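You operate a simulated robot arm through the tools that you are given. There is no shell and no other tool. Be economical: measure what you need, move in short steps, check, and stop when the job is done.

You are at the controls of a simulated two-armed robot. One attempt, no reset.

## Task
Put one of the oak blocks from the upper shelf under the workbench on the small grey panel. Then push the table cupboard door shut. Then fetch the blue cap and set it on top of the block on the top of the green cabinet. Then put the red roller on top of the brown block. Then shut the right bench cupboard door. Then fetch the gold knob and set it on the low shelf of the assembly table. Then fetch the dowel with the largest size on its label from the top of the assembly table and stand it on the cupboard end of the side bench. Then fetch the brown tape roll from the top of the assembly table and set it on the low shelf of the assembly table. The order counts. Set down upright: dowel.

It is judged by the outcome, as a careful person would: the job done as asked, and still so three seconds after it is handed in. It fails if anything else is knocked over, pushed out of place, dropped, spilled or broken. Lids that push on must go on centred and level and be pressed home; caps that screw on are set level and turned clockwise until they are tight.

## Robot
Two 6-joint arms with two-finger grippers on one trunk, on a base that drives. Base frame: it is fixed to the floor where the robot stands at the start and does not move with it; the origin is under the middle of the robot, x ahead of it, y to its left, z up; the surface under the hand at the start is at about z = 800. Readings come in mm, degrees, newtons and seconds.
The left shoulder is at the start at [70, 148, 1382], the right one opposite. With the tool pointing down near the work surface each hand reaches from about 260 to 520 mm from the robot's upright axis, wherever it stands, measured 20 degrees to its own side. Places, roughly: block (19x13x6 cm) [3600, 4200, 800]; blue cap (4x4x3 cm) [3500, 4400, 800]; brown block (12x6x3 cm) [3000, 9300, 900]; cupboard end of the side bench [-2300, -900, 900]; dowel [-2750, -250, 1000]; gold knob (4x4x3 cm) [-2700, -200, 900]; low shelf of the assembly table [-3000, 200, 300]; oak block (10x6x4 cm) [700, -100, 400]; red roller (6x3x15 cm) [3800, 9500, 800]; right bench cupboard door [-4700, 8100, 500]; small grey panel (26x11x2 cm) [600, 300, 800]; table cupboard door [-2300, -500, 300]; tape roll [-2750, -250, 750]. Payload 2.69 kg a hand.
Tool frame (each hand has its own): the origin (TCP) lies between the finger pads and is the grasp point; the fingertips stand 20 mm ahead of it; z points along the fingers, y is the line along which they close. The gripper opens to 100 mm. The gripper's body begins 63 mm behind the TCP.
Orientation is told as [roll, pitch, yaw] about the base's x, y, z axes, in that order, counted from this pose: with the fingers straight down and closing along the base's y, the tool's x points along the base's -x, its y along +y and its z along -z.

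## Interface
- The arms move only by the tool send_rows. It takes "left_moves", "right_moves" or both (then of equal length, played together; a hand with none holds still); each is one flat list of numbers, 6 for each row, row after row: the shift along the tool's x, y, z in mm, then the turn, a rotation vector about the tool's x, y, z in degrees. In form: [tx, ty, tz, rx, ry, rz, tx, ty, tz, rx, ry, rz, ...]. A call has 1 to 20 rows; each row is the pose to reach, as a shift and turn from the pose commanded when the call began, along the tool's axes at that moment. "left_claw" and "right_claw" are, for a hand that has rows, the opening, from 0 (shut) to 1 (fully open), set as the call begins (left out, the last holds). Each row takes 0.2 s and may step no farther than 50 mm and 8.6 degrees from the row before; otherwise, or with a gripper value out of range, the whole call is refused. A pose out of reach is approached as far as the arm can. The call stops where the force on the tool passes 40 N (or 10 N more than at its start, if that is more) or the arm is blocked; 0.2 s more then pass. The fingers move at their own pace (about 45 mm/s each) and stop on an object; they squeeze with about 40 N. The grip force told is the motor's: it shows also when the fingers shut on nothing. Time passes only in rows, and 0.2 s behind the last, so rows that repeat a pose let the fingers close. The reply holds the time, the measured pose of the TCP, the force on the tool along the base axes, the opening and the grip force, in the units named above and with some noise, with the torque about the TCP (base axes, N m) and any sound that the robot's microphone picked up.
- Cameras (640 x 400 px; columns grow to the right, rows downward): "scene" is now at [114.1, -9.3, 1572.9]; the picture's right is [-0.15, -0.99, 0.00], its down [-0.88, 0.14, -0.46] and it looks along [0.45, -0.07, -0.89] (base axes); focal length 276 px, centre (320, 200). "left" rides on the left gripper at [70, 19, -99] in its tool frame; the picture's right is [-0.26, 0.97, 0.00], its down [-0.75, -0.20, -0.63] and it looks along [-0.61, -0.16, 0.78] (tool axes); focal length 230 px, centre (320, 200). "right" rides on the right gripper at [70, -19, -99] in its tool frame; the picture's right is [0.26, 0.97, 0.00], its down [-0.75, 0.20, -0.63] and it looks along [-0.61, 0.16, 0.78] (tool axes); focal length 230 px, centre (320, 200). There is no depth. A picture from a camera that has moved, and an enlarged one, comes with that camera's place and axes in the base frame and with its lens.
- capture(camera): a new picture of that camera. It takes no simulated time.
- lift_body(by): slides the trunk up (or, below 0, down) by that many mm; the arms and the scene camera ride with it, the base frame stays. It gives what a move gives, with no picture.
- roll_base(legs): drives the robot by 1 to 6 legs, each [ahead, turn to the left] in mm and degrees, along the robot's own axes; the way and the turn of a leg run together, so that a leg with both is an arc; at most 1500 mm and 180 degrees a leg. The arms and the cameras ride along, it lands a little off, and it stops where it bumps. It gives what a move gives.
- turn_head(pan, tilt): turns the head with the scene camera to pan (to the left, within 86 degrees either way) and tilt (down, from -29 to 69), counted from straight ahead of the robot. It gives what a move gives.
- enlarge(camera, box): a new picture of the part [left, top, right, bottom] of that camera's present view, enlarged. It takes no simulated time.
- hand_in(): hands the job in; it is judged then, once.

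Work in short steps. Places have to be worked out from the pictures, the camera data and where the tool is seen: move nearer, look again, correct. Check each grasp and each placing, and mend what went wrong. You have 207 turns and 190 pictures in all, those below and enlarged ones among them. Open the grippers and draw the arms clear of the work before you hand the job in, unless the task says otherwise; then end with one line.

The tools are called as name(argument=value, ...) on one line, values as JSON. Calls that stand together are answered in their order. send_rows: Moves the arms, as the interface text tells. Its arguments: {"type":"object","properties":{"left_moves":{"type":"array"},"left_claw":{"type":"number"},"right_moves":{"type":"array"},"right_claw":{"type":"number"}},"required":[]} The other tools are called the same way: lift_body (by) slides the trunk up or down; roll_base (legs) drives the base; turn_head (pan, tilt) turns the head that bears the scene camera; capture (camera) takes a picture; enlarge (camera, box) takes an enlarged picture of a part of a camera's view; hand_in () hands the job in.

At the start:

```text
time: 0.0
left_eef_pos: [483.2, 212.9, 1018.6]
left_tcp_rot: [0.0, -0.1, -0.3]
left_force: [-0.7, -0.9, 0.3]
left_moment: [-0.01, -0.02, 0.02]
left_finger_gap: 99.7
left_grasp_force: 0.2
right_eef_pos: [495.2, -181.9, 1010.7]
right_tcp_rot: [0.0, -0.1, -0.3]
right_force: [-0.7, -0.3, 0.1]
right_moment: [0.03, 0.0, 0.0]
right_finger_gap: 100.1
right_grasp_force: 0.1
trunk travel left (down, up): [-940.0, 0.0]
robot x, y, heading: [0.7, 1.4, -0.3]
head pan, tilt: [-8.9, 62.6]
```

scene: 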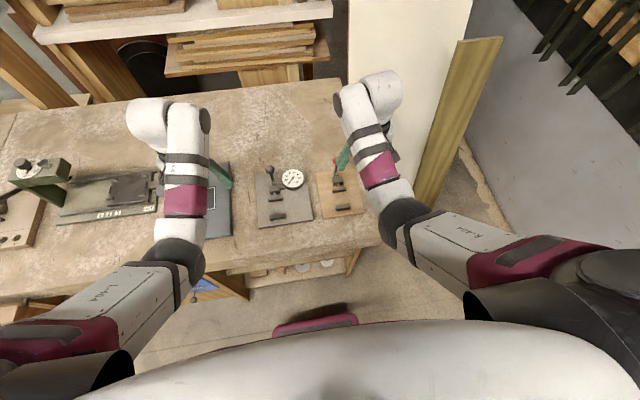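
right: 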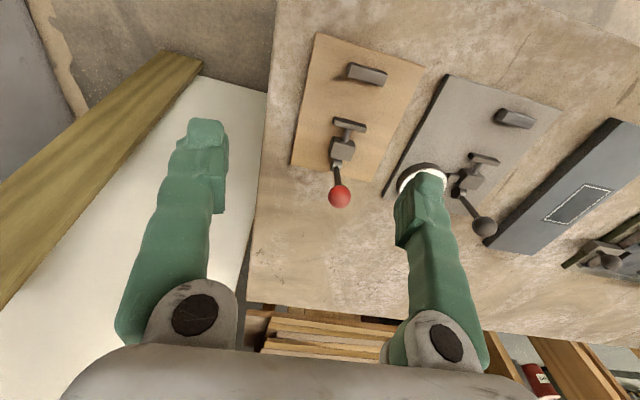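
left: 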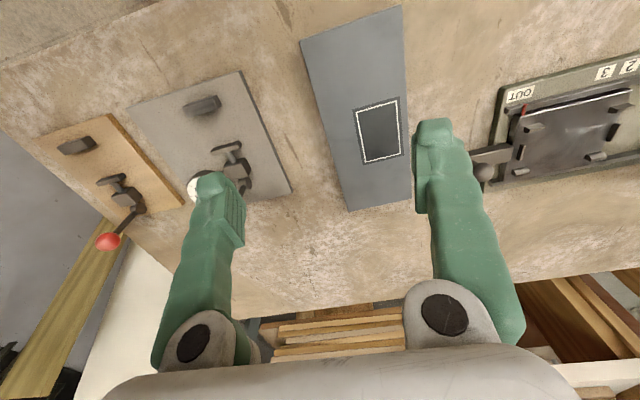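

The pictures show the bench edge at about x=340 with the hands above it. I'll back away so I can look under the bench.

roll_base(legs=[[-600, 0]])

turn_head(pan=0, tilt=45)

capture(camera="scene")

```text
time: 3.5
left_eef_pos: [-138.6, 215.2, 1018.5]
left_tcp_rot: [-0.1, 0.1, 1.4]
left_force: [0.3, 0.2, 0.5]
left_moment: [0.02, -0.01, -0.01]
left_finger_gap: 100.0
left_grasp_force: 0.1
right_eef_pos: [-115.3, -177.1, 1010.9]
right_tcp_rot: [-0.1, 0.1, 1.5]
right_force: [0.5, -0.1, 0.2]
right_moment: [-0.01, -0.01, -0.04]
right_finger_gap: 99.9
right_grasp_force: 0.1
trunk travel left (down, up): [-940.0, 0.0]
robot x, y, heading: [-616.1, -8.4, 1.7]
head pan, tilt: [-8.9, 62.6]
```

```text
time: 4.3
left_eef_pos: [-139.8, 217.1, 1019.2]
left_tcp_rot: [0.1, 0.0, 1.4]
left_force: [-0.5, -0.9, -0.1]
left_moment: [-0.04, 0.02, 0.03]
left_finger_gap: 100.2
left_grasp_force: 0.1
right_eef_pos: [-117.0, -177.1, 1010.5]
right_tcp_rot: [0.0, 0.0, 1.4]
right_force: [0.4, -0.2, 0.0]
right_moment: [-0.03, 0.02, 0.0]
right_finger_gap: 100.1
right_grasp_force: 0.0
trunk travel left (down, up): [-940.0, 0.0]
robot x, y, heading: [-618.7, -7.6, 1.4]
head pan, tilt: [0.0, 45.0]
```

```text
186 pictures are left
camera scene: at [-484.2, -4.4, 1595.4], right [0.03, -1.0, 0.0], down [-0.71, -0.02, -0.71], along [0.71, 0.02, -0.71], focal length 276 px, centre (320, 200)
```

scene: 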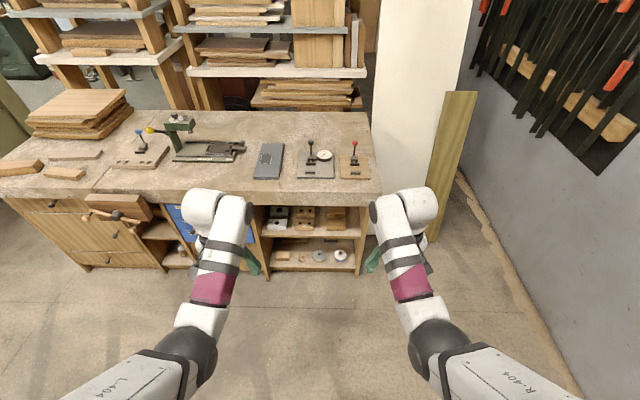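

The under-bench shelves sit at image (305,220). I'll lower the trunk to look into them.

lift_body(by=-600)

turn_head(pan=0, tilt=28)

capture(camera="scene")

capture(camera="right")

```text
refused: -600 is not a number from -400 to 400
```

```text
time: 5.1
left_eef_pos: [-139.6, 217.3, 1020.4]
left_tcp_rot: [0.0, -0.1, 1.5]
left_force: [0.3, 0.3, 0.3]
left_moment: [0.02, -0.02, 0.02]
left_finger_gap: 99.7
left_grasp_force: 0.0
right_eef_pos: [-116.0, -176.4, 1011.4]
right_tcp_rot: [0.0, 0.0, 1.4]
right_force: [0.9, -0.1, -0.4]
right_moment: [-0.09, 0.0, -0.01]
right_finger_gap: 99.8
right_grasp_force: 0.2
trunk travel left (down, up): [-940.0, 0.0]
robot x, y, heading: [-616.9, -8.9, 1.8]
head pan, tilt: [0.0, 28.0]
```

```text
185 pictures are left
camera scene: at [-474.0, -4.1, 1621.1], right [0.03, -1.0, 0.0], down [-0.47, -0.01, -0.88], along [0.88, 0.02, -0.47], focal length 276 px, centre (320, 200)
```

scene: 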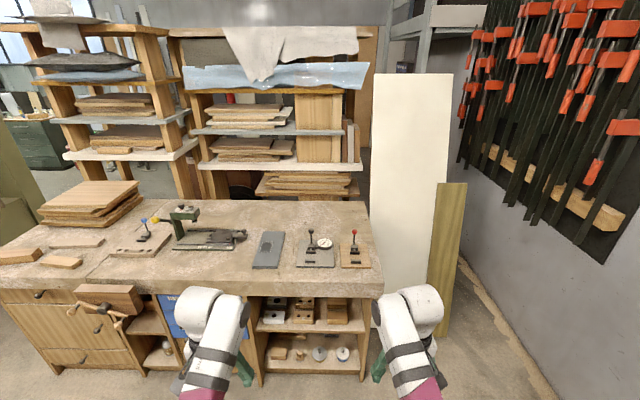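

```text
184 pictures are left
camera right: at [-186.5, -196.5, 1109.0], right [-0.28, 0.96, 0.0], down [0.75, 0.22, 0.63], along [0.6, 0.18, -0.78], focal length 230 px, centre (320, 200)
```

right: 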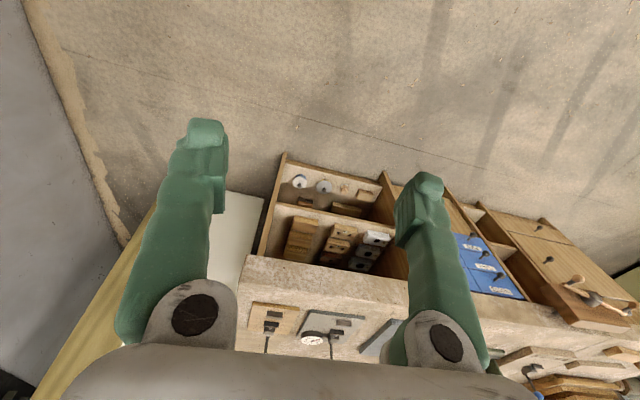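

I must lower in steps of at most 400.

lift_body(by=-400)

lift_body(by=-230)

turn_head(pan=-5, tilt=25)

enlarge(camera="scene", box=[200, 130, 440, 280])

capture(camera="right")

```text
time: 8.9
left_eef_pos: [-139.4, 216.8, 619.9]
left_tcp_rot: [0.1, -0.1, 1.4]
left_force: [0.2, 0.1, 0.5]
left_moment: [-0.03, -0.01, 0.0]
left_finger_gap: 100.1
left_grasp_force: 0.0
right_eef_pos: [-116.8, -176.1, 610.8]
right_tcp_rot: [0.0, 0.0, 1.3]
right_force: [-0.5, -0.6, -0.5]
right_moment: [0.02, 0.0, -0.01]
right_finger_gap: 99.7
right_grasp_force: 0.0
trunk travel left (down, up): [-540.0, 400.0]
robot x, y, heading: [-614.5, -12.8, 1.6]
head pan, tilt: [0.0, 28.0]
```

```text
time: 11.3
left_eef_pos: [-139.5, 215.9, 389.1]
left_tcp_rot: [0.0, 0.0, 1.4]
left_force: [0.2, -0.4, -0.6]
left_moment: [0.0, 0.0, 0.03]
left_finger_gap: 100.3
left_grasp_force: 0.2
right_eef_pos: [-116.4, -176.1, 380.4]
right_tcp_rot: [0.0, 0.0, 1.4]
right_force: [-0.4, -0.3, -0.4]
right_moment: [-0.04, 0.01, 0.0]
right_finger_gap: 99.8
right_grasp_force: 0.1
trunk travel left (down, up): [-310.0, 630.0]
robot x, y, heading: [-619.1, -10.4, 1.7]
head pan, tilt: [0.0, 28.0]
```

```text
time: 12.0
left_eef_pos: [-138.5, 216.9, 388.8]
left_tcp_rot: [0.0, 0.1, 1.3]
left_force: [0.2, -0.3, 0.0]
left_moment: [-0.02, 0.01, 0.0]
left_finger_gap: 100.0
left_grasp_force: 0.1
right_eef_pos: [-116.8, -177.8, 382.7]
right_tcp_rot: [0.0, 0.0, 1.3]
right_force: [-0.5, -0.2, -0.5]
right_moment: [0.0, 0.0, 0.02]
right_finger_gap: 99.8
right_grasp_force: 0.1
trunk travel left (down, up): [-310.0, 630.0]
robot x, y, heading: [-621.2, -5.8, 1.7]
head pan, tilt: [-5.0, 25.0]
```

```text
2.67 times, centred on (320, 205) of scene
camera zoom: at [-473.1, -12.1, 995.9], right [-0.06, -1.0, 0.0], down [-0.42, 0.03, -0.91], along [0.9, -0.05, -0.42], focal length 736 px, centre (320, 187)
```

zoom: 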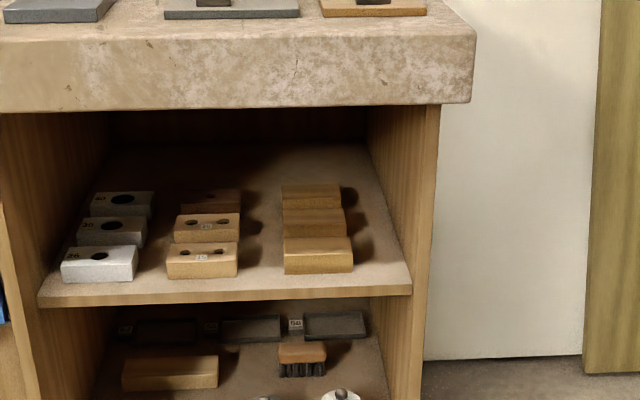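

```text
182 pictures are left
camera right: at [-186.5, -196.5, 478.9], right [-0.28, 0.96, 0.0], down [0.75, 0.22, 0.63], along [0.6, 0.18, -0.78], focal length 230 px, centre (320, 200)
```

right: 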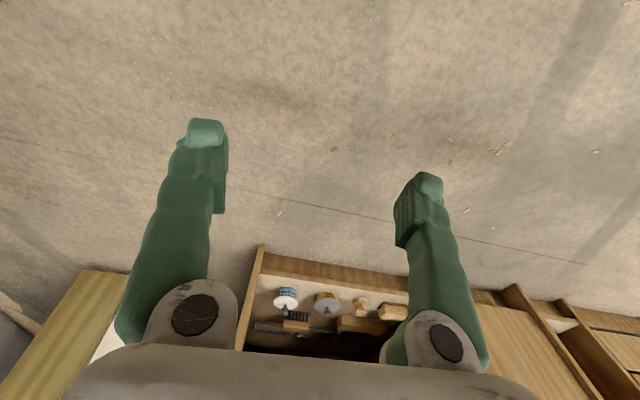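

The plain golden blocks at the right on the upper shelf look like the oak blocks. I'll drive closer and lower for a better estimate.

roll_base(legs=[[250, -1.5]])

lift_body(by=-150)

capture(camera="scene")

enlarge(camera="scene", box=[200, 100, 440, 250])

```text
time: 13.8
left_eef_pos: [119.8, 207.6, 388.7]
left_tcp_rot: [-0.1, 0.0, 0.0]
left_force: [0.5, 0.4, 0.0]
left_moment: [0.0, 0.04, 0.0]
left_finger_gap: 99.7
left_grasp_force: 0.1
right_eef_pos: [132.8, -185.8, 381.7]
right_tcp_rot: [0.0, 0.0, -0.1]
right_force: [-0.4, -0.3, -1.0]
right_moment: [-0.02, -0.03, 0.01]
right_finger_gap: 99.9
right_grasp_force: 0.2
trunk travel left (down, up): [-310.0, 630.0]
robot x, y, heading: [-360.0, -4.2, 0.1]
head pan, tilt: [-5.0, 25.0]
```

```text
time: 15.6
left_eef_pos: [120.4, 207.5, 238.7]
left_tcp_rot: [-0.1, 0.1, -0.1]
left_force: [-0.3, -0.4, 0.4]
left_moment: [0.0, 0.04, 0.0]
left_finger_gap: 100.0
left_grasp_force: 0.1
right_eef_pos: [132.3, -186.3, 231.7]
right_tcp_rot: [0.0, -0.1, -0.1]
right_force: [0.0, 0.8, 0.0]
right_moment: [0.03, 0.01, 0.01]
right_finger_gap: 100.1
right_grasp_force: 0.0
trunk travel left (down, up): [-160.0, 780.0]
robot x, y, heading: [-362.5, -3.9, 0.1]
head pan, tilt: [-5.0, 25.0]
```

```text
181 pictures are left
camera scene: at [-219.8, -12.2, 846.0], right [-0.09, -1.0, 0.0], down [-0.42, 0.04, -0.91], along [0.9, -0.08, -0.42], focal length 276 px, centre (320, 200)
```

scene: 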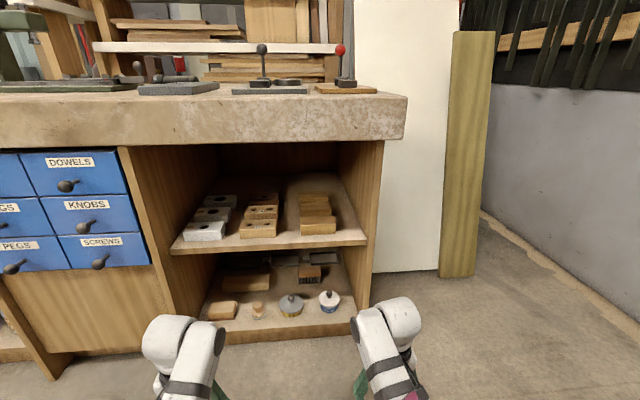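

```text
2.67 times, centred on (320, 175) of scene
camera zoom: at [-219.8, -12.2, 846.0], right [-0.09, -1.0, 0.0], down [-0.42, 0.04, -0.91], along [0.9, -0.08, -0.42], focal length 736 px, centre (320, 267)
```

zoom: 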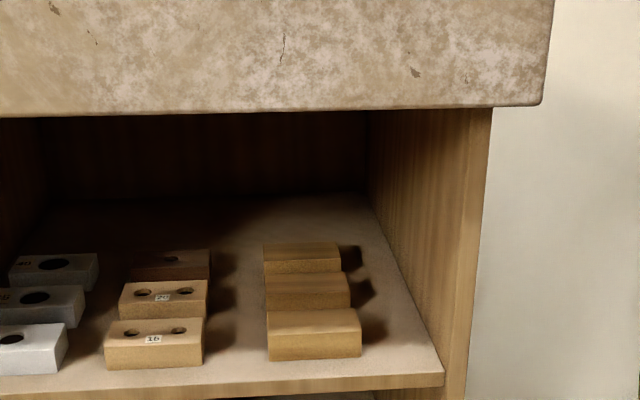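

Front oak block: about 100 mm along y, 60 deep, 40 tall, front face x≈455, y −112…−10, shelf z≈420, shelf edge x≈407. It can't be gripped across its length, so I'll hook its left end with the pitched left hand to turn it. First I'll pitch the left hand forward and retract the right.

send_rows(left_moves=[0, 0, 0, 0, -8, 0, 0, 0, 0, 0, -16, 0, 0, 0, 0, 0, -24, 0, 0, 0, 0, 0, -32, 0, 0, 0, 0, 0, -40, 0, 0, 0, 0, 0, -45, 0], left_claw=0.0, right_moves=[40, 0, 0, 0, 0, 0, 80, 0, 0, 0, 0, 0, 120, 0, 0, 0, 0, 0, 160, 0, 0, 0, 0, 0, 180, 0, 0, 0, 0, 0, 180, 0, 0, 0, 0, 0])

lift_body(by=130)

capture(camera="left")

capture(camera="scene")

```text
time: 16.6
left_eef_pos: [119.5, 208.8, 238.5]
left_tcp_rot: [0.0, -33.2, -0.1]
left_force: [0.9, -0.5, -0.1]
left_moment: [-0.01, 0.0, -0.03]
left_finger_gap: 4.5
left_grasp_force: 0.5
right_eef_pos: [-24.6, -255.3, 218.8]
right_tcp_rot: [-10.6, -1.2, -0.6]
right_force: [-0.8, 0.0, 0.0]
right_moment: [0.02, 0.03, 0.03]
right_finger_gap: 100.3
right_grasp_force: 0.0
right hand out of reach, approached as far as the arm can: row 2, 3, 4, 5
trunk travel left (down, up): [-160.0, 780.0]
robot x, y, heading: [-365.5, -4.8, 0.1]
head pan, tilt: [-5.0, 25.0]
stopped in row 5 (right hand): the arm was blocked; the commanded pose is now the measured one
```

```text
time: 18.2
left_eef_pos: [120.1, 209.4, 369.4]
left_tcp_rot: [0.0, -33.1, -0.1]
left_force: [0.0, 0.3, -0.1]
left_moment: [0.01, -0.04, -0.01]
left_finger_gap: 0.0
left_grasp_force: 29.7
right_eef_pos: [-24.2, -255.1, 348.0]
right_tcp_rot: [-10.6, -1.2, -0.6]
right_force: [-0.4, 0.6, -0.1]
right_moment: [0.02, -0.02, -0.01]
right_finger_gap: 100.2
right_grasp_force: 0.2
trunk travel left (down, up): [-290.0, 650.0]
robot x, y, heading: [-361.6, -8.8, -0.0]
head pan, tilt: [-5.0, 25.0]
```

```text
179 pictures are left
camera left: at [7.3, 227.5, 413.3], right [0.22, 0.97, 0.14], down [0.28, -0.2, 0.94], along [0.93, -0.16, -0.32], focal length 230 px, centre (320, 200)
```

left: 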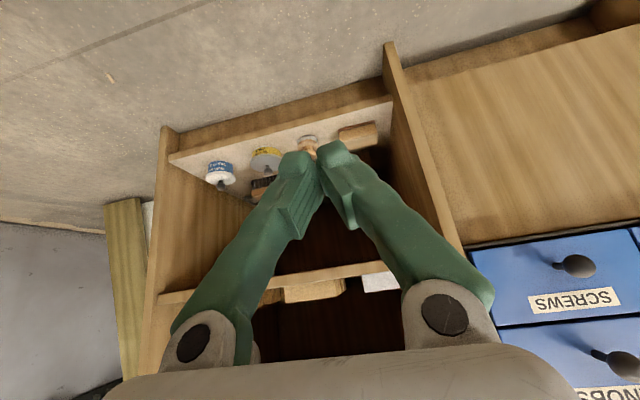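

```text
178 pictures are left
camera scene: at [-219.6, -12.3, 975.9], right [-0.09, -1.0, 0.0], down [-0.42, 0.04, -0.91], along [0.9, -0.08, -0.42], focal length 276 px, centre (320, 200)
```

scene: 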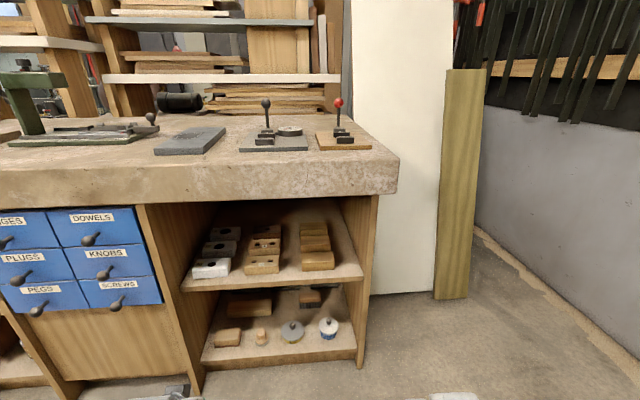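

The hand camera shows the shelves. I'll drive 150 mm nearer and look closer at the gap between the blocks.

roll_base(legs=[[150, 0]])

enlarge(camera="scene", box=[240, 180, 400, 280])

```text
time: 19.6
left_eef_pos: [275.3, 205.7, 368.9]
left_tcp_rot: [0.1, -33.2, -0.5]
left_force: [0.9, -0.1, 1.0]
left_moment: [0.0, -0.02, 0.0]
left_finger_gap: 0.1
left_grasp_force: 29.6
right_eef_pos: [129.0, -256.5, 348.3]
right_tcp_rot: [-10.5, -1.2, -1.0]
right_force: [0.3, 0.2, -0.2]
right_moment: [-0.02, 0.02, 0.01]
right_finger_gap: 99.9
right_grasp_force: 0.0
trunk travel left (down, up): [-290.0, 650.0]
robot x, y, heading: [-209.9, -5.3, -0.2]
head pan, tilt: [-5.0, 25.0]
```

```text
4.00 times, centred on (320, 230) of scene
camera zoom: at [-63.9, -13.5, 975.9], right [-0.09, -1.0, 0.0], down [-0.42, 0.04, -0.91], along [0.9, -0.08, -0.42], focal length 1104 px, centre (320, 80)
```

zoom: 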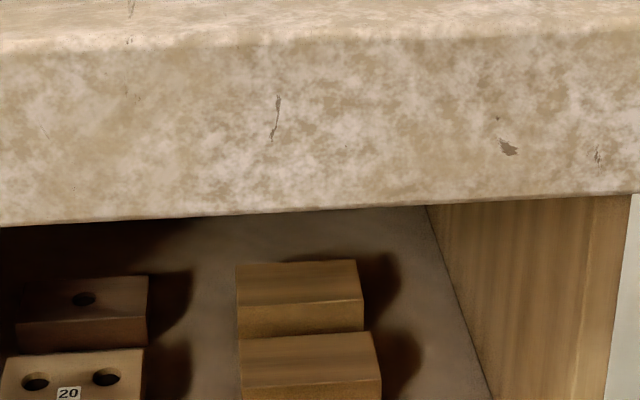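

Looking lower to see the front block.

enlarge(camera="scene", box=[230, 240, 390, 340])

```text
4.00 times, centred on (310, 290) of scene
camera zoom: at [-63.9, -13.5, 975.9], right [-0.09, -1.0, 0.0], down [-0.42, 0.04, -0.91], along [0.9, -0.08, -0.42], focal length 1104 px, centre (360, -160)
```

zoom: 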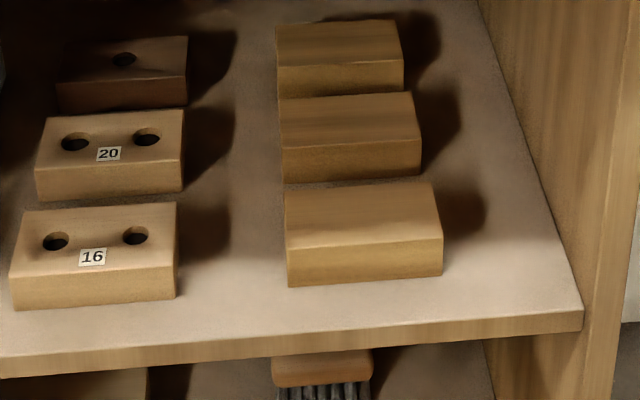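

Refined: block x 456–507, y −114…−15, top ≈455, and the gap to the next block is ~43 mm. I'll move the left hand sideways and up in front of the opening before driving nearer.

send_rows(left_moves=[-10, -34, -16, 0, 0, 0, -20, -67, -31, 0, 0, 0, -30, -101, -47, 0, 0, 0, -41, -134, -62, 0, 0, 0, -51, -168, -78, 0, 0, 0, -61, -201, -93, 0, 0, 0, -71, -235, -109, 0, 0, 0])

roll_base(legs=[[100, 0]])

capture(camera="scene")

capture(camera="left")

```text
time: 20.3
left_eef_pos: [277.8, 230.4, 399.1]
left_tcp_rot: [13.1, -32.4, -4.6]
left_force: [0.0, 0.3, 0.7]
left_moment: [0.0, -0.03, -0.01]
left_finger_gap: 0.0
left_grasp_force: 29.2
left hand out of reach, approached as far as the arm can: row 2, 3
right_eef_pos: [129.0, -257.4, 347.3]
right_tcp_rot: [-10.5, -1.2, -1.0]
right_force: [1.0, 0.1, 0.0]
right_moment: [-0.05, -0.02, -0.04]
right_finger_gap: 100.1
right_grasp_force: 0.0
trunk travel left (down, up): [-290.0, 650.0]
robot x, y, heading: [-207.8, -3.5, -0.4]
head pan, tilt: [-5.0, 25.0]
stopped in row 3 (left hand): the arm was blocked; the commanded pose is now the measured one
```

```text
time: 21.4
left_eef_pos: [374.2, 230.6, 397.4]
left_tcp_rot: [13.2, -32.3, -4.6]
left_force: [-0.2, -0.7, -0.5]
left_moment: [-0.01, 0.05, 0.0]
left_finger_gap: 0.0
left_grasp_force: 29.6
right_eef_pos: [226.3, -259.8, 347.3]
right_tcp_rot: [-10.5, -1.1, -1.0]
right_force: [-1.0, -0.6, -0.7]
right_moment: [0.0, -0.01, -0.01]
right_finger_gap: 99.8
right_grasp_force: 0.0
trunk travel left (down, up): [-290.0, 650.0]
robot x, y, heading: [-106.8, -0.6, -0.3]
head pan, tilt: [-5.0, 25.0]
```

```text
175 pictures are left
camera scene: at [34.3, -14.0, 975.9], right [-0.09, -1.0, 0.0], down [-0.42, 0.04, -0.91], along [0.9, -0.08, -0.42], focal length 276 px, centre (320, 200)
```

scene: 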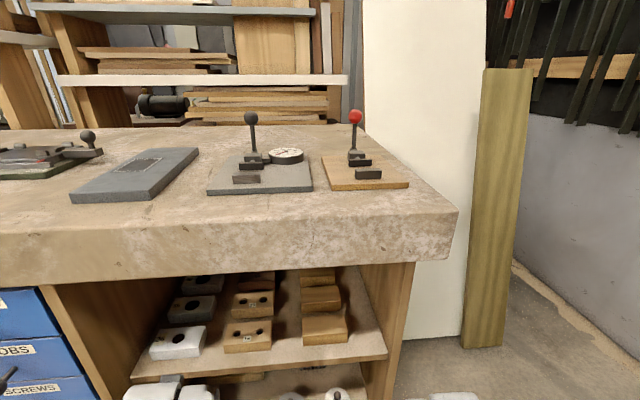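

```text
174 pictures are left
camera left: at [261.6, 234.8, 445.2], right [0.17, 0.93, 0.32], down [0.3, -0.36, 0.88], along [0.94, -0.06, -0.35], focal length 230 px, centre (320, 200)
```

left: 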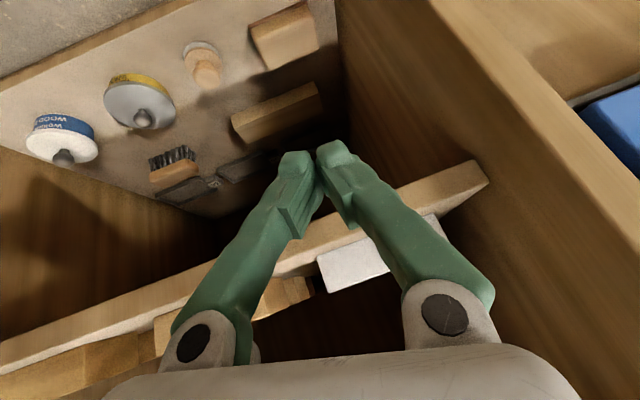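

The left hand ran into its limit going inward, so I'll back off and turn the robot right, which puts the left hand's natural zone in front of the blocks.

roll_base(legs=[[-150, 0], [0, -18]])

lift_body(by=120)

```text
time: 23.8
left_eef_pos: [272.6, 70.8, 397.2]
left_tcp_rot: [13.2, -32.4, -22.6]
left_force: [-0.2, 0.5, -0.9]
left_moment: [0.0, -0.01, -0.01]
left_finger_gap: 0.0
left_grasp_force: 29.4
right_eef_pos: [-17.8, -349.0, 348.3]
right_tcp_rot: [-10.4, -1.3, -19.0]
right_force: [0.2, -0.2, 0.4]
right_moment: [0.01, 0.01, 0.03]
right_finger_gap: 100.2
right_grasp_force: 0.0
trunk travel left (down, up): [-290.0, 650.0]
robot x, y, heading: [-257.7, -7.0, -18.3]
head pan, tilt: [-5.0, 25.0]
```

```text
time: 25.3
left_eef_pos: [272.7, 71.8, 518.3]
left_tcp_rot: [13.2, -32.3, -22.4]
left_force: [-0.5, 0.7, -0.7]
left_moment: [0.01, -0.03, 0.0]
left_finger_gap: 0.0
left_grasp_force: 29.8
right_eef_pos: [-19.2, -349.2, 468.5]
right_tcp_rot: [-10.6, -1.3, -18.9]
right_force: [-0.7, 0.0, 0.3]
right_moment: [-0.01, -0.01, 0.0]
right_finger_gap: 100.0
right_grasp_force: 0.1
trunk travel left (down, up): [-410.0, 530.0]
robot x, y, heading: [-261.9, -3.4, -18.1]
head pan, tilt: [-5.0, 25.0]
```

Now I'll level the left tool's roll and raise the hand 80 mm with the arm, so the trunk can go lower.

send_rows(left_moves=[-11, 4, -16, 2.7, -0.2, -1, -21, 8, -33, 5.4, -0.4, -1.9, -32, 11, -50, 8.1, -0.6, -2.9, -43, 15, -66, 10.8, -0.7, -3.8, -43, 15, -66, 10.8, -0.7, -3.8])

```text
time: 26.5
left_eef_pos: [272.9, 69.0, 598.0]
left_tcp_rot: [0.0, -33.4, -18.1]
left_force: [0.1, 0.6, 0.0]
left_moment: [0.0, -0.02, -0.01]
left_finger_gap: 0.0
left_grasp_force: 29.3
right_eef_pos: [-18.5, -350.7, 469.5]
right_tcp_rot: [-10.4, -1.3, -19.0]
right_force: [0.2, -0.4, -0.8]
right_moment: [0.04, -0.01, 0.04]
right_finger_gap: 99.9
right_grasp_force: 0.0
trunk travel left (down, up): [-410.0, 530.0]
robot x, y, heading: [-258.7, -6.3, -18.3]
head pan, tilt: [-5.0, 25.0]
```

Pitch is −33°. I'll go to −45° for a flatter entry under the slab, then lower the trunk and drive in part way.

send_rows(left_moves=[0, 0, 0, 0, -6, 0, 0, 0, 0, 0, -11.6, 0, 0, 0, 0, 0, -11.6, 0])

lift_body(by=-100)

roll_base(legs=[[130, 0]])

capture(camera="scene")

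capture(camera="left")

```text
time: 27.3
left_eef_pos: [271.9, 70.8, 597.7]
left_tcp_rot: [0.0, -45.1, -18.1]
left_force: [1.2, -0.4, -0.5]
left_moment: [-0.01, -0.01, 0.03]
left_finger_gap: 0.0
left_grasp_force: 29.4
right_eef_pos: [-18.2, -349.0, 468.7]
right_tcp_rot: [-10.5, -1.3, -19.0]
right_force: [-0.4, 0.7, -0.8]
right_moment: [0.04, 0.01, 0.0]
right_finger_gap: 100.0
right_grasp_force: 0.1
trunk travel left (down, up): [-410.0, 530.0]
robot x, y, heading: [-263.7, -7.9, -18.3]
head pan, tilt: [-5.0, 25.0]
```

```text
time: 28.6
left_eef_pos: [272.3, 70.2, 497.9]
left_tcp_rot: [0.1, -45.0, -18.2]
left_force: [-0.4, 0.1, 0.0]
left_moment: [-0.01, 0.01, -0.02]
left_finger_gap: 0.3
left_grasp_force: 29.9
right_eef_pos: [-17.8, -348.9, 367.0]
right_tcp_rot: [-10.6, -1.5, -18.9]
right_force: [1.5, -0.5, 0.1]
right_moment: [-0.03, -0.01, 0.05]
right_finger_gap: 99.9
right_grasp_force: 0.0
trunk travel left (down, up): [-310.0, 630.0]
robot x, y, heading: [-258.6, -4.1, -18.2]
head pan, tilt: [-5.0, 25.0]
```

```text
time: 29.9
left_eef_pos: [393.6, 32.1, 498.5]
left_tcp_rot: [0.0, -45.0, -17.9]
left_force: [-0.8, 0.1, 0.2]
left_moment: [0.02, 0.0, 0.0]
left_finger_gap: 0.0
left_grasp_force: 29.5
right_eef_pos: [103.8, -388.9, 368.8]
right_tcp_rot: [-10.6, -1.2, -18.7]
right_force: [-0.7, -0.2, -0.6]
right_moment: [0.03, -0.02, -0.01]
right_finger_gap: 100.0
right_grasp_force: 0.1
trunk travel left (down, up): [-310.0, 630.0]
robot x, y, heading: [-141.9, -44.6, -18.4]
head pan, tilt: [-5.0, 25.0]
```

```text
173 pictures are left
camera scene: at [-6.2, -95.8, 995.9], right [-0.39, -0.92, 0.0], down [-0.39, 0.17, -0.91], along [0.83, -0.36, -0.42], focal length 276 px, centre (320, 200)
```

scene: 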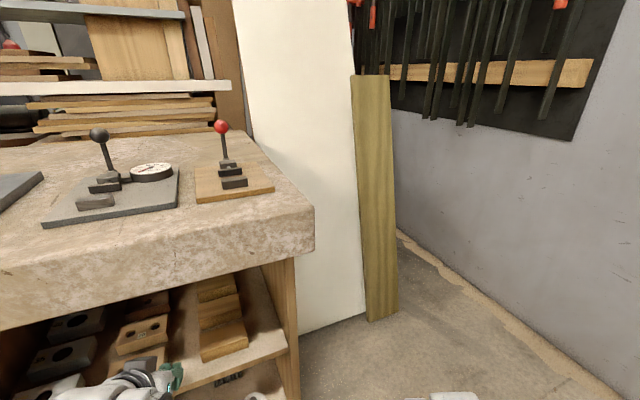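

```text
172 pictures are left
camera left: at [285.1, 86.8, 517.9], right [0.47, 0.86, 0.18], down [0.02, -0.22, 0.98], along [0.88, -0.46, -0.12], focal length 230 px, centre (320, 200)
```

left: 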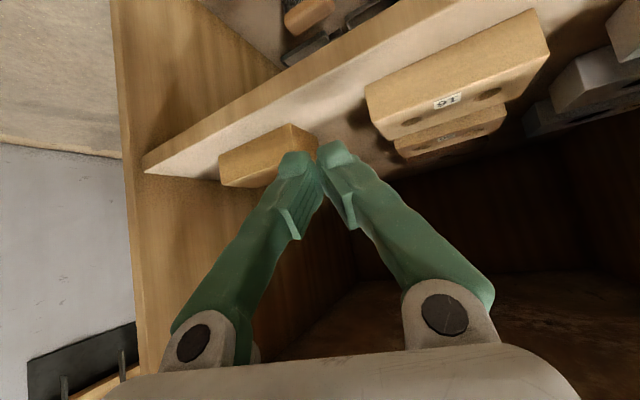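

The fingertips are just in front of the block's left end. I'll slide the hand forward above the block to hover behind it.

send_rows(left_moves=[-25, -5, 25, 0, 0, 0, -50, -10, 50, 0, 0, 0, -75, -15, 75, 0, 0, 0, -99, -20, 99, 0, 0, 0, -99, -20, 99, 0, 0, 0])

turn_head(pan=8, tilt=40)

enlarge(camera="scene", box=[200, 100, 440, 250])

capture(camera="left")

```text
time: 31.1
left_eef_pos: [519.7, -29.6, 497.8]
left_tcp_rot: [0.1, -45.0, -17.8]
left_force: [0.1, -0.6, 0.0]
left_moment: [0.03, 0.0, 0.03]
left_finger_gap: 0.0
left_grasp_force: 29.4
right_eef_pos: [102.3, -387.7, 369.2]
right_tcp_rot: [-10.7, -1.3, -18.7]
right_force: [-0.3, 0.2, -0.6]
right_moment: [0.02, 0.02, 0.03]
right_finger_gap: 100.0
right_grasp_force: 0.1
trunk travel left (down, up): [-310.0, 630.0]
robot x, y, heading: [-142.6, -43.9, -18.3]
head pan, tilt: [-5.0, 25.0]
```

```text
time: 31.9
left_eef_pos: [521.1, -28.2, 498.0]
left_tcp_rot: [0.0, -45.0, -17.9]
left_force: [0.0, -1.0, 0.0]
left_moment: [0.02, 0.0, 0.04]
left_finger_gap: 0.0
left_grasp_force: 29.8
right_eef_pos: [104.1, -387.6, 367.9]
right_tcp_rot: [-10.5, -1.4, -18.7]
right_force: [0.1, 0.4, 0.3]
right_moment: [-0.03, 0.0, -0.03]
right_finger_gap: 99.7
right_grasp_force: 0.0
trunk travel left (down, up): [-310.0, 630.0]
robot x, y, heading: [-142.0, -46.3, -18.3]
head pan, tilt: [8.0, 40.0]
```

```text
2.67 times, centred on (320, 175) of scene
camera zoom: at [-7.6, -74.5, 972.7], right [-0.18, -0.98, 0.0], down [-0.63, 0.11, -0.77], along [0.75, -0.13, -0.64], focal length 736 px, centre (320, 267)
```

zoom: 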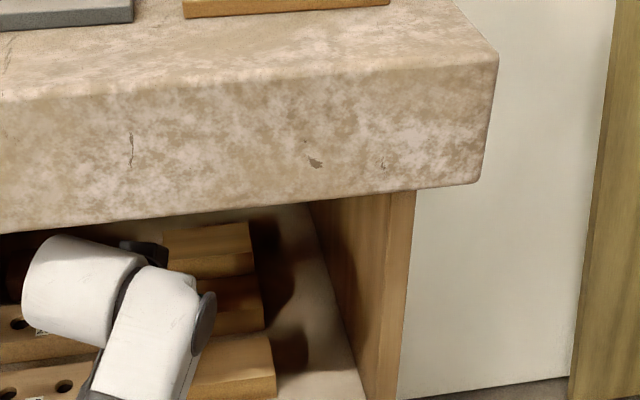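

```text
170 pictures are left
camera left: at [412.0, 25.5, 519.0], right [0.47, 0.86, 0.18], down [0.02, -0.22, 0.98], along [0.88, -0.46, -0.12], focal length 230 px, centre (320, 200)
```

left: 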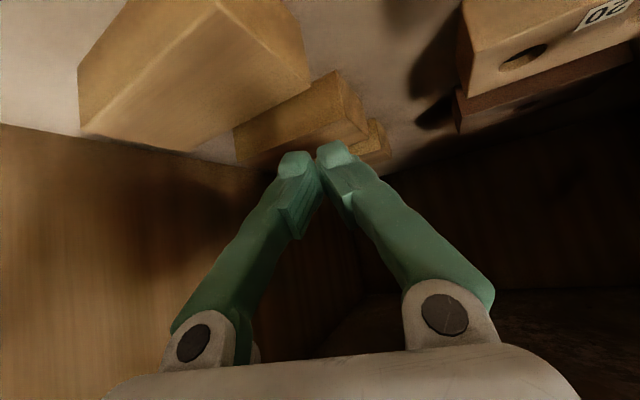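

Geometry agrees: block 1's back-left top corner appears where predicted (≈(507,−15,455)). Now I'll lower the fingertips straight down into the gap behind it.

send_rows(left_moves=[12, 0, 12, 0, 0, 0, 25, 0, 25, 0, 0, 0, 25, 0, 25, 0, 0, 0])

capture(camera="left")

```text
time: 32.7
left_eef_pos: [516.5, -29.7, 462.4]
left_tcp_rot: [0.0, -45.0, -17.9]
left_force: [-0.8, -0.2, -0.6]
left_moment: [-0.01, 0.02, -0.01]
left_finger_gap: 0.0
left_grasp_force: 29.5
right_eef_pos: [102.6, -387.2, 368.2]
right_tcp_rot: [-10.5, -1.4, -18.7]
right_force: [-0.7, -0.6, -0.1]
right_moment: [-0.03, 0.01, 0.0]
right_finger_gap: 100.2
right_grasp_force: 0.1
trunk travel left (down, up): [-310.0, 630.0]
robot x, y, heading: [-137.3, -41.5, -18.2]
head pan, tilt: [8.0, 40.0]
```

```text
169 pictures are left
camera left: at [409.4, 24.8, 482.9], right [0.47, 0.86, 0.18], down [0.02, -0.22, 0.98], along [0.88, -0.46, -0.12], focal length 230 px, centre (320, 200)
```

left: 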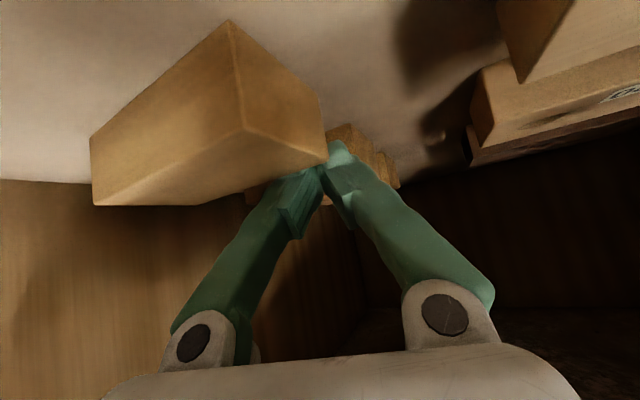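

Fingers are behind the back-left corner with no contact force. Now I'll pull toward the front slowly.

send_rows(left_moves=[5, -2, -5, 0, 0, 0, 10, -5, -10, 0, 0, 0, 15, -7, -15, 0, 0, 0, 20, -9, -20, 0, 0, 0, 25, -12, -25, 0, 0, 0, 30, -15, -30, 0, 0, 0, 35, -18, -35, 0, 0, 0, 40, -22, -40, 0, 0, 0])

capture(camera="left")

enlarge(camera="scene", box=[200, 150, 440, 300])

```text
time: 34.5
left_eef_pos: [459.3, -33.0, 462.1]
left_tcp_rot: [0.1, -45.1, -18.1]
left_force: [1.6, 0.6, 3.8]
left_moment: [-0.08, 0.03, 0.06]
left_finger_gap: 0.0
left_grasp_force: 29.6
right_eef_pos: [102.3, -388.6, 369.3]
right_tcp_rot: [-10.6, -1.4, -18.7]
right_force: [-0.1, 0.9, 0.0]
right_moment: [-0.03, 0.0, -0.01]
right_finger_gap: 100.0
right_grasp_force: 0.0
trunk travel left (down, up): [-310.0, 630.0]
robot x, y, heading: [-138.3, -45.1, -18.6]
head pan, tilt: [8.0, 40.0]
```

```text
168 pictures are left
camera left: at [351.2, 22.4, 482.3], right [0.47, 0.86, 0.18], down [0.02, -0.22, 0.98], along [0.88, -0.46, -0.12], focal length 230 px, centre (320, 200)
```

left: 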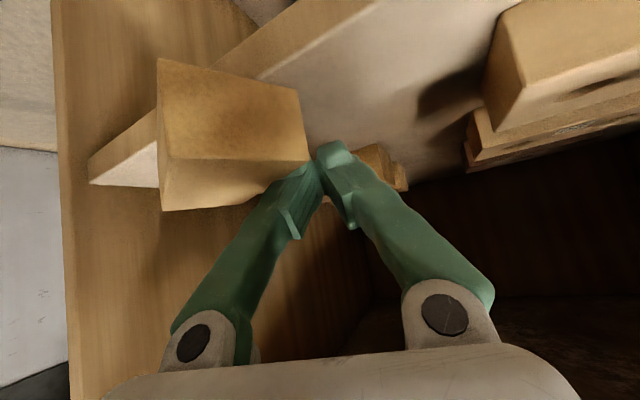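

```text
2.67 times, centred on (320, 225) of scene
camera zoom: at [-8.2, -74.5, 972.7], right [-0.18, -0.98, 0.0], down [-0.63, 0.11, -0.77], along [0.75, -0.13, -0.64], focal length 736 px, centre (320, 133)
```

zoom: 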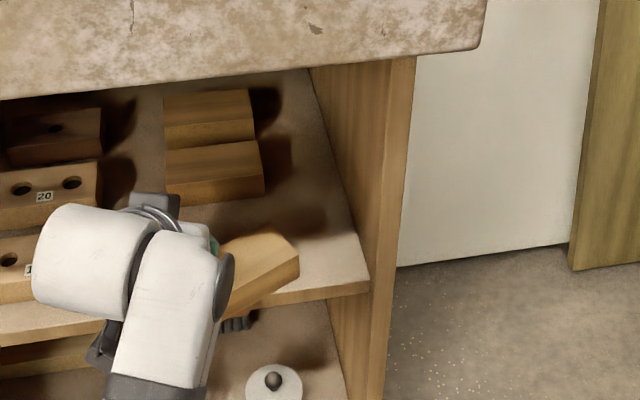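

The block is turned ~30° (long axis heading −60°), centre ≈(434,−76). I'll lift off and retreat, turn the robot 8° more to the right, then push the block's right end back to rotate it further.

send_rows(left_moves=[-16, 0, -16, 0, 0, 0, -32, 0, -32, 0, 0, 0, -7, 0, -57, 0, 0, 0, 18, 0, -82, 0, 0, 0, 18, 0, -82, 0, 0, 0])

roll_base(legs=[[0, -10]])

capture(camera="left")

enlarge(camera="scene", box=[120, 150, 360, 300])

```text
time: 35.9
left_eef_pos: [404.8, 10.8, 519.2]
left_tcp_rot: [6.0, -46.2, -21.3]
left_force: [-0.4, -0.8, -0.7]
left_moment: [-0.03, -0.03, 0.01]
left_finger_gap: 0.0
left_grasp_force: 29.2
right_eef_pos: [103.7, -389.1, 367.8]
right_tcp_rot: [-10.6, -1.3, -18.7]
right_force: [-0.9, 0.1, -0.1]
right_moment: [0.01, -0.01, 0.01]
right_finger_gap: 100.1
right_grasp_force: 0.1
trunk travel left (down, up): [-310.0, 630.0]
robot x, y, heading: [-143.2, -48.5, -18.2]
head pan, tilt: [8.0, 40.0]
stopped in row 5 (left hand): the arm was blocked; the commanded pose is now the measured one
```

```text
time: 37.0
left_eef_pos: [404.9, -83.2, 517.4]
left_tcp_rot: [6.1, -46.0, -30.9]
left_force: [-0.2, 0.5, 1.0]
left_moment: [0.02, -0.04, 0.01]
left_finger_gap: 0.1
left_grasp_force: 29.4
right_eef_pos: [41.0, -424.2, 369.6]
right_tcp_rot: [-10.5, -1.4, -28.6]
right_force: [0.1, 0.6, -1.0]
right_moment: [0.01, 0.01, 0.02]
right_finger_gap: 99.9
right_grasp_force: 0.1
trunk travel left (down, up): [-310.0, 630.0]
robot x, y, heading: [-137.2, -42.1, -28.0]
head pan, tilt: [8.0, 40.0]
```

```text
166 pictures are left
camera left: at [306.0, -14.0, 537.0], right [0.59, 0.77, 0.26], down [-0.06, -0.27, 0.96], along [0.81, -0.58, -0.11], focal length 230 px, centre (320, 200)
```

left: 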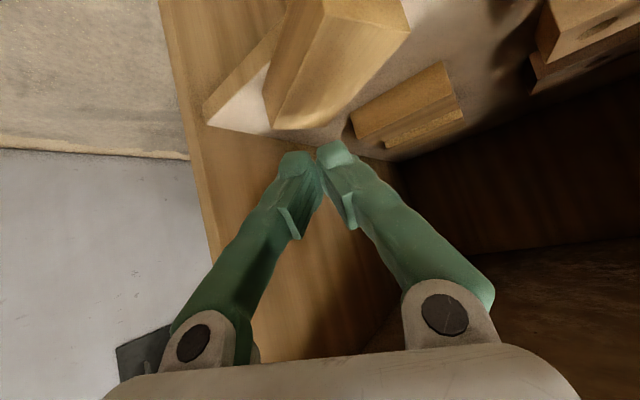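

```text
2.67 times, centred on (240, 225) of scene
camera zoom: at [-14.9, -96.7, 972.6], right [-0.34, -0.94, 0.0], down [-0.6, 0.22, -0.77], along [0.72, -0.26, -0.64], focal length 736 px, centre (533, 133)
```

zoom: 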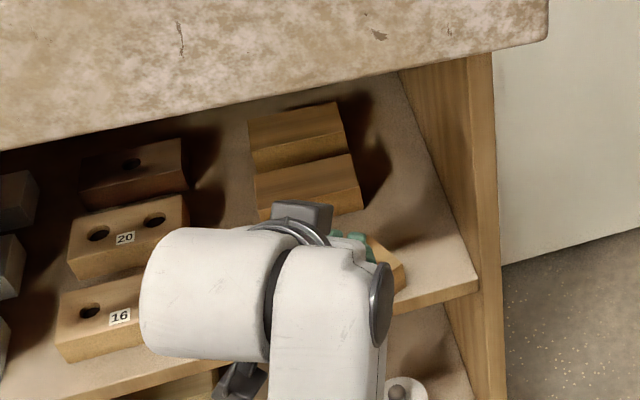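

The arm is folded to its limit here. I'll back the robot 120 mm and level the hand's roll before setting up a push on the block's right end.

roll_base(legs=[[-120, 0]])

send_rows(left_moves=[0, 0, 0, 6, 0, 0, 0, 0, 0, 6, 0, 0])

capture(camera="left")

enlarge(camera="scene", box=[160, 130, 400, 280])

```text
time: 38.2
left_eef_pos: [302.7, -27.5, 519.1]
left_tcp_rot: [6.2, -46.1, -30.9]
left_force: [-0.1, -0.2, 1.0]
left_moment: [0.02, -0.02, -0.03]
left_finger_gap: 0.0
left_grasp_force: 29.6
right_eef_pos: [-60.1, -369.9, 369.2]
right_tcp_rot: [-10.5, -1.5, -28.4]
right_force: [-0.5, -0.1, -0.1]
right_moment: [-0.01, 0.0, 0.0]
right_finger_gap: 100.1
right_grasp_force: 0.0
trunk travel left (down, up): [-310.0, 630.0]
robot x, y, heading: [-241.7, 7.1, -28.1]
head pan, tilt: [8.0, 40.0]
```

```text
time: 38.8
left_eef_pos: [303.2, -27.7, 516.5]
left_tcp_rot: [0.1, -46.2, -30.9]
left_force: [0.1, -0.1, -0.1]
left_moment: [0.01, -0.03, 0.02]
left_finger_gap: 0.0
left_grasp_force: 29.1
right_eef_pos: [-60.9, -370.5, 368.9]
right_tcp_rot: [-10.6, -1.4, -28.4]
right_force: [0.0, 0.5, -0.5]
right_moment: [0.0, -0.04, -0.01]
right_finger_gap: 100.1
right_grasp_force: 0.2
trunk travel left (down, up): [-310.0, 630.0]
robot x, y, heading: [-239.4, 7.0, -27.9]
head pan, tilt: [8.0, 40.0]
```

```text
164 pictures are left
camera left: at [210.1, 50.2, 535.7], right [0.65, 0.74, 0.19], down [-0.05, -0.21, 0.98], along [0.76, -0.64, -0.1], focal length 230 px, centre (320, 200)
```

left: 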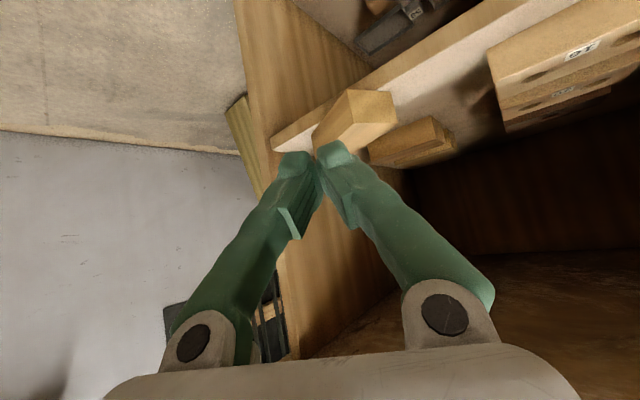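

```text
2.67 times, centred on (280, 205) of scene
camera zoom: at [-117.3, -41.9, 972.6], right [-0.34, -0.94, 0.0], down [-0.6, 0.22, -0.77], along [0.72, -0.26, -0.64], focal length 736 px, centre (427, 187)
```

zoom: 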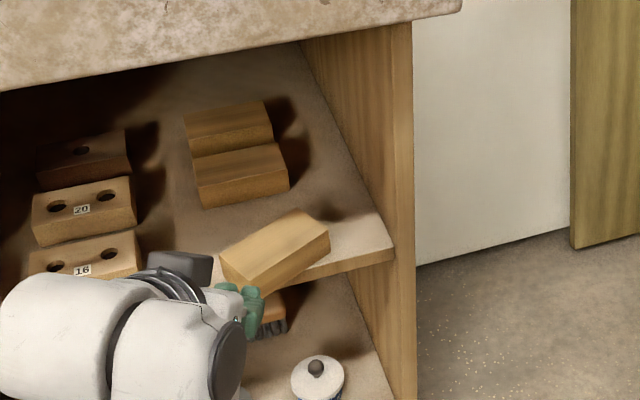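

Clear view: the block's top corners are (430,−24), (471,−113), (422,−133), (381,−44), axis heading −65°. I'll put the closed fingertips in front of its right end at block height.

send_rows(left_moves=[-7, -12, 30, 0, 0, 0, -13, -22, 60, 0, 0, 0, -20, -30, 90, 0, 0, 0, -26, -30, 121, 0, 0, 0, -26, -30, 121, 0, 0, 0])

enlarge(camera="scene", box=[160, 130, 400, 280])

capture(camera="left")

```text
time: 40.0
left_eef_pos: [378.6, -106.3, 452.1]
left_tcp_rot: [0.1, -46.2, -30.9]
left_force: [-0.8, 0.5, 0.1]
left_moment: [0.05, -0.02, 0.04]
left_finger_gap: 0.1
left_grasp_force: 29.1
right_eef_pos: [-59.2, -371.1, 369.4]
right_tcp_rot: [-10.6, -1.4, -28.4]
right_force: [1.1, -0.4, 0.2]
right_moment: [0.02, 0.01, 0.0]
right_finger_gap: 100.0
right_grasp_force: 0.2
trunk travel left (down, up): [-310.0, 630.0]
robot x, y, heading: [-241.2, 11.3, -27.8]
head pan, tilt: [8.0, 40.0]
```

```text
2.67 times, centred on (280, 205) of scene
camera zoom: at [-117.3, -41.9, 972.6], right [-0.34, -0.94, 0.0], down [-0.6, 0.22, -0.77], along [0.72, -0.26, -0.64], focal length 736 px, centre (427, 187)
```

zoom: 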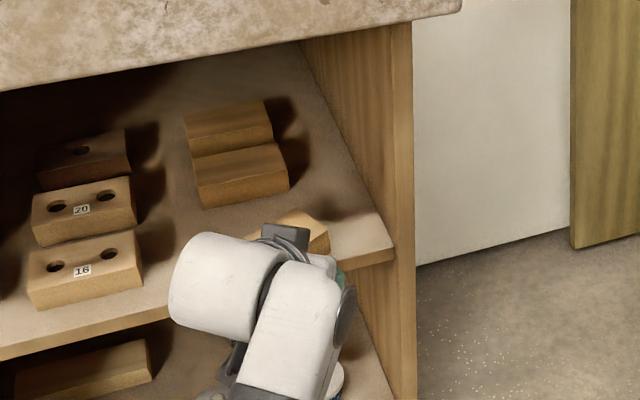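

```text
161 pictures are left
camera left: at [286.0, -28.8, 470.2], right [0.65, 0.74, 0.19], down [-0.05, -0.21, 0.98], along [0.76, -0.64, -0.1], focal length 230 px, centre (320, 200)
```

left: 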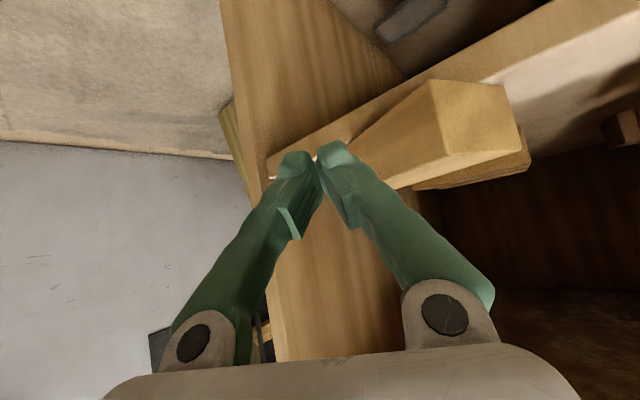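

Fingertips sit just in front of the block's right end. I'll push it back slowly (+x, slightly +y).

send_rows(left_moves=[-5, 7, 5, 0, 0, 0, -10, 14, 11, 0, 0, 0, -16, 21, 16, 0, 0, 0, -21, 27, 22, 0, 0, 0, -26, 34, 27, 0, 0, 0, -31, 41, 33, 0, 0, 0, -31, 41, 33, 0, 0, 0])

capture(camera="left")

```text
time: 41.6
left_eef_pos: [439.7, -95.5, 453.8]
left_tcp_rot: [0.1, -46.2, -30.8]
left_force: [-1.1, -0.9, -0.7]
left_moment: [0.02, -0.03, -0.01]
left_finger_gap: 0.0
left_grasp_force: 29.8
right_eef_pos: [-59.8, -369.2, 369.2]
right_tcp_rot: [-10.6, -1.3, -28.4]
right_force: [0.0, 0.2, 0.3]
right_moment: [0.01, 0.04, 0.01]
right_finger_gap: 99.8
right_grasp_force: 0.0
trunk travel left (down, up): [-310.0, 630.0]
robot x, y, heading: [-243.2, 10.5, -27.9]
head pan, tilt: [8.0, 40.0]
```

```text
160 pictures are left
camera left: at [345.4, -18.1, 471.5], right [0.65, 0.74, 0.19], down [-0.05, -0.21, 0.98], along [0.76, -0.64, -0.1], focal length 230 px, centre (320, 200)
```

left: 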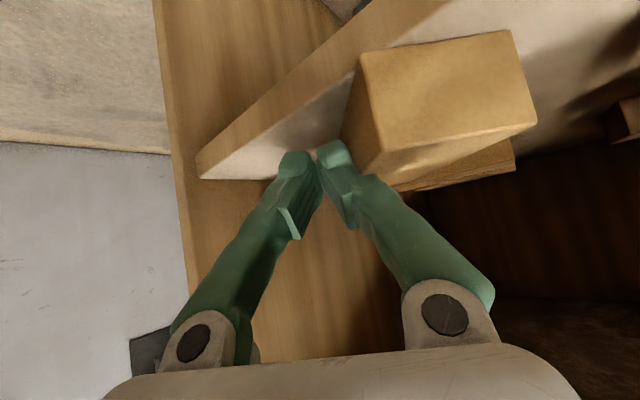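

Block's axis is now at ≈−42°, near end about (431,−27). I'll rise, shift over it and yaw the hand to −42°.

send_rows(left_moves=[-25, -3, -24, 0, 0, 0, -50, 0, -48, 0, 0, 0, -50, 22, -48, 4, 0, 3.8, -46, 46, -50, 7.9, 0, 7.6, -46, 46, -50, 7.9, 0, 7.6])

send_rows(left_moves=[0, 0, 0, 0, 0, 0, 0, 0, 0, 0, 0, 0, 0, 0, 0, 0, 0, 0, 0, 0, 0, 0, 0, 0], left_claw=0.95)

capture(camera="left")

enlarge(camera="scene", box=[160, 130, 400, 280])

```text
time: 42.8
left_eef_pos: [458.1, -52.8, 522.6]
left_tcp_rot: [0.2, -46.1, -42.0]
left_force: [0.5, 0.3, 0.0]
left_moment: [0.01, 0.02, -0.01]
left_finger_gap: 0.2
left_grasp_force: 29.4
right_eef_pos: [-59.6, -370.3, 369.2]
right_tcp_rot: [-10.6, -1.5, -28.4]
right_force: [0.3, 0.0, -0.5]
right_moment: [0.05, -0.01, -0.01]
right_finger_gap: 100.2
right_grasp_force: 0.1
trunk travel left (down, up): [-310.0, 630.0]
robot x, y, heading: [-247.0, 13.7, -27.7]
head pan, tilt: [8.0, 40.0]
```

```text
time: 43.8
left_eef_pos: [457.2, -52.0, 521.9]
left_tcp_rot: [0.1, -46.0, -42.0]
left_force: [0.3, 0.7, 0.7]
left_moment: [0.0, 0.04, 0.0]
left_finger_gap: 88.1
left_grasp_force: 0.0
right_eef_pos: [-61.1, -369.2, 369.1]
right_tcp_rot: [-10.5, -1.4, -28.4]
right_force: [0.1, -0.1, 0.5]
right_moment: [0.02, 0.0, 0.01]
right_finger_gap: 99.8
right_grasp_force: 0.2
trunk travel left (down, up): [-310.0, 630.0]
robot x, y, heading: [-243.5, 8.9, -27.9]
head pan, tilt: [8.0, 40.0]
```

```text
159 pictures are left
camera left: at [380.8, 41.0, 540.2], right [0.78, 0.6, 0.19], down [-0.08, -0.2, 0.98], along [0.62, -0.78, -0.1], focal length 230 px, centre (320, 200)
```

left: 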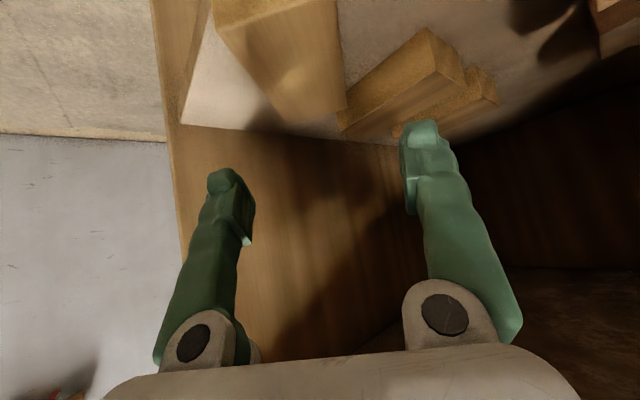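

```text
2.67 times, centred on (280, 205) of scene
camera zoom: at [-117.3, -41.9, 972.6], right [-0.34, -0.94, 0.0], down [-0.6, 0.22, -0.77], along [0.72, -0.26, -0.64], focal length 736 px, centre (427, 187)
```

zoom: 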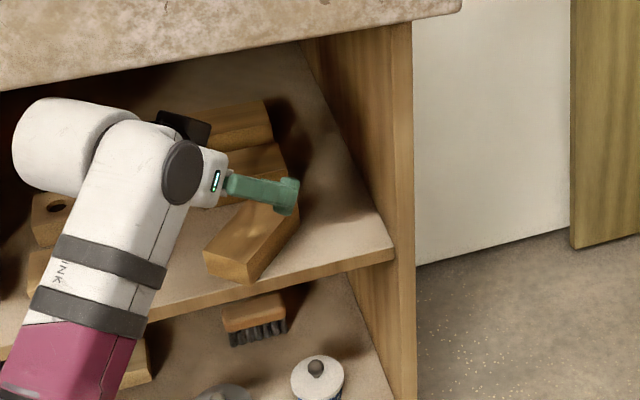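

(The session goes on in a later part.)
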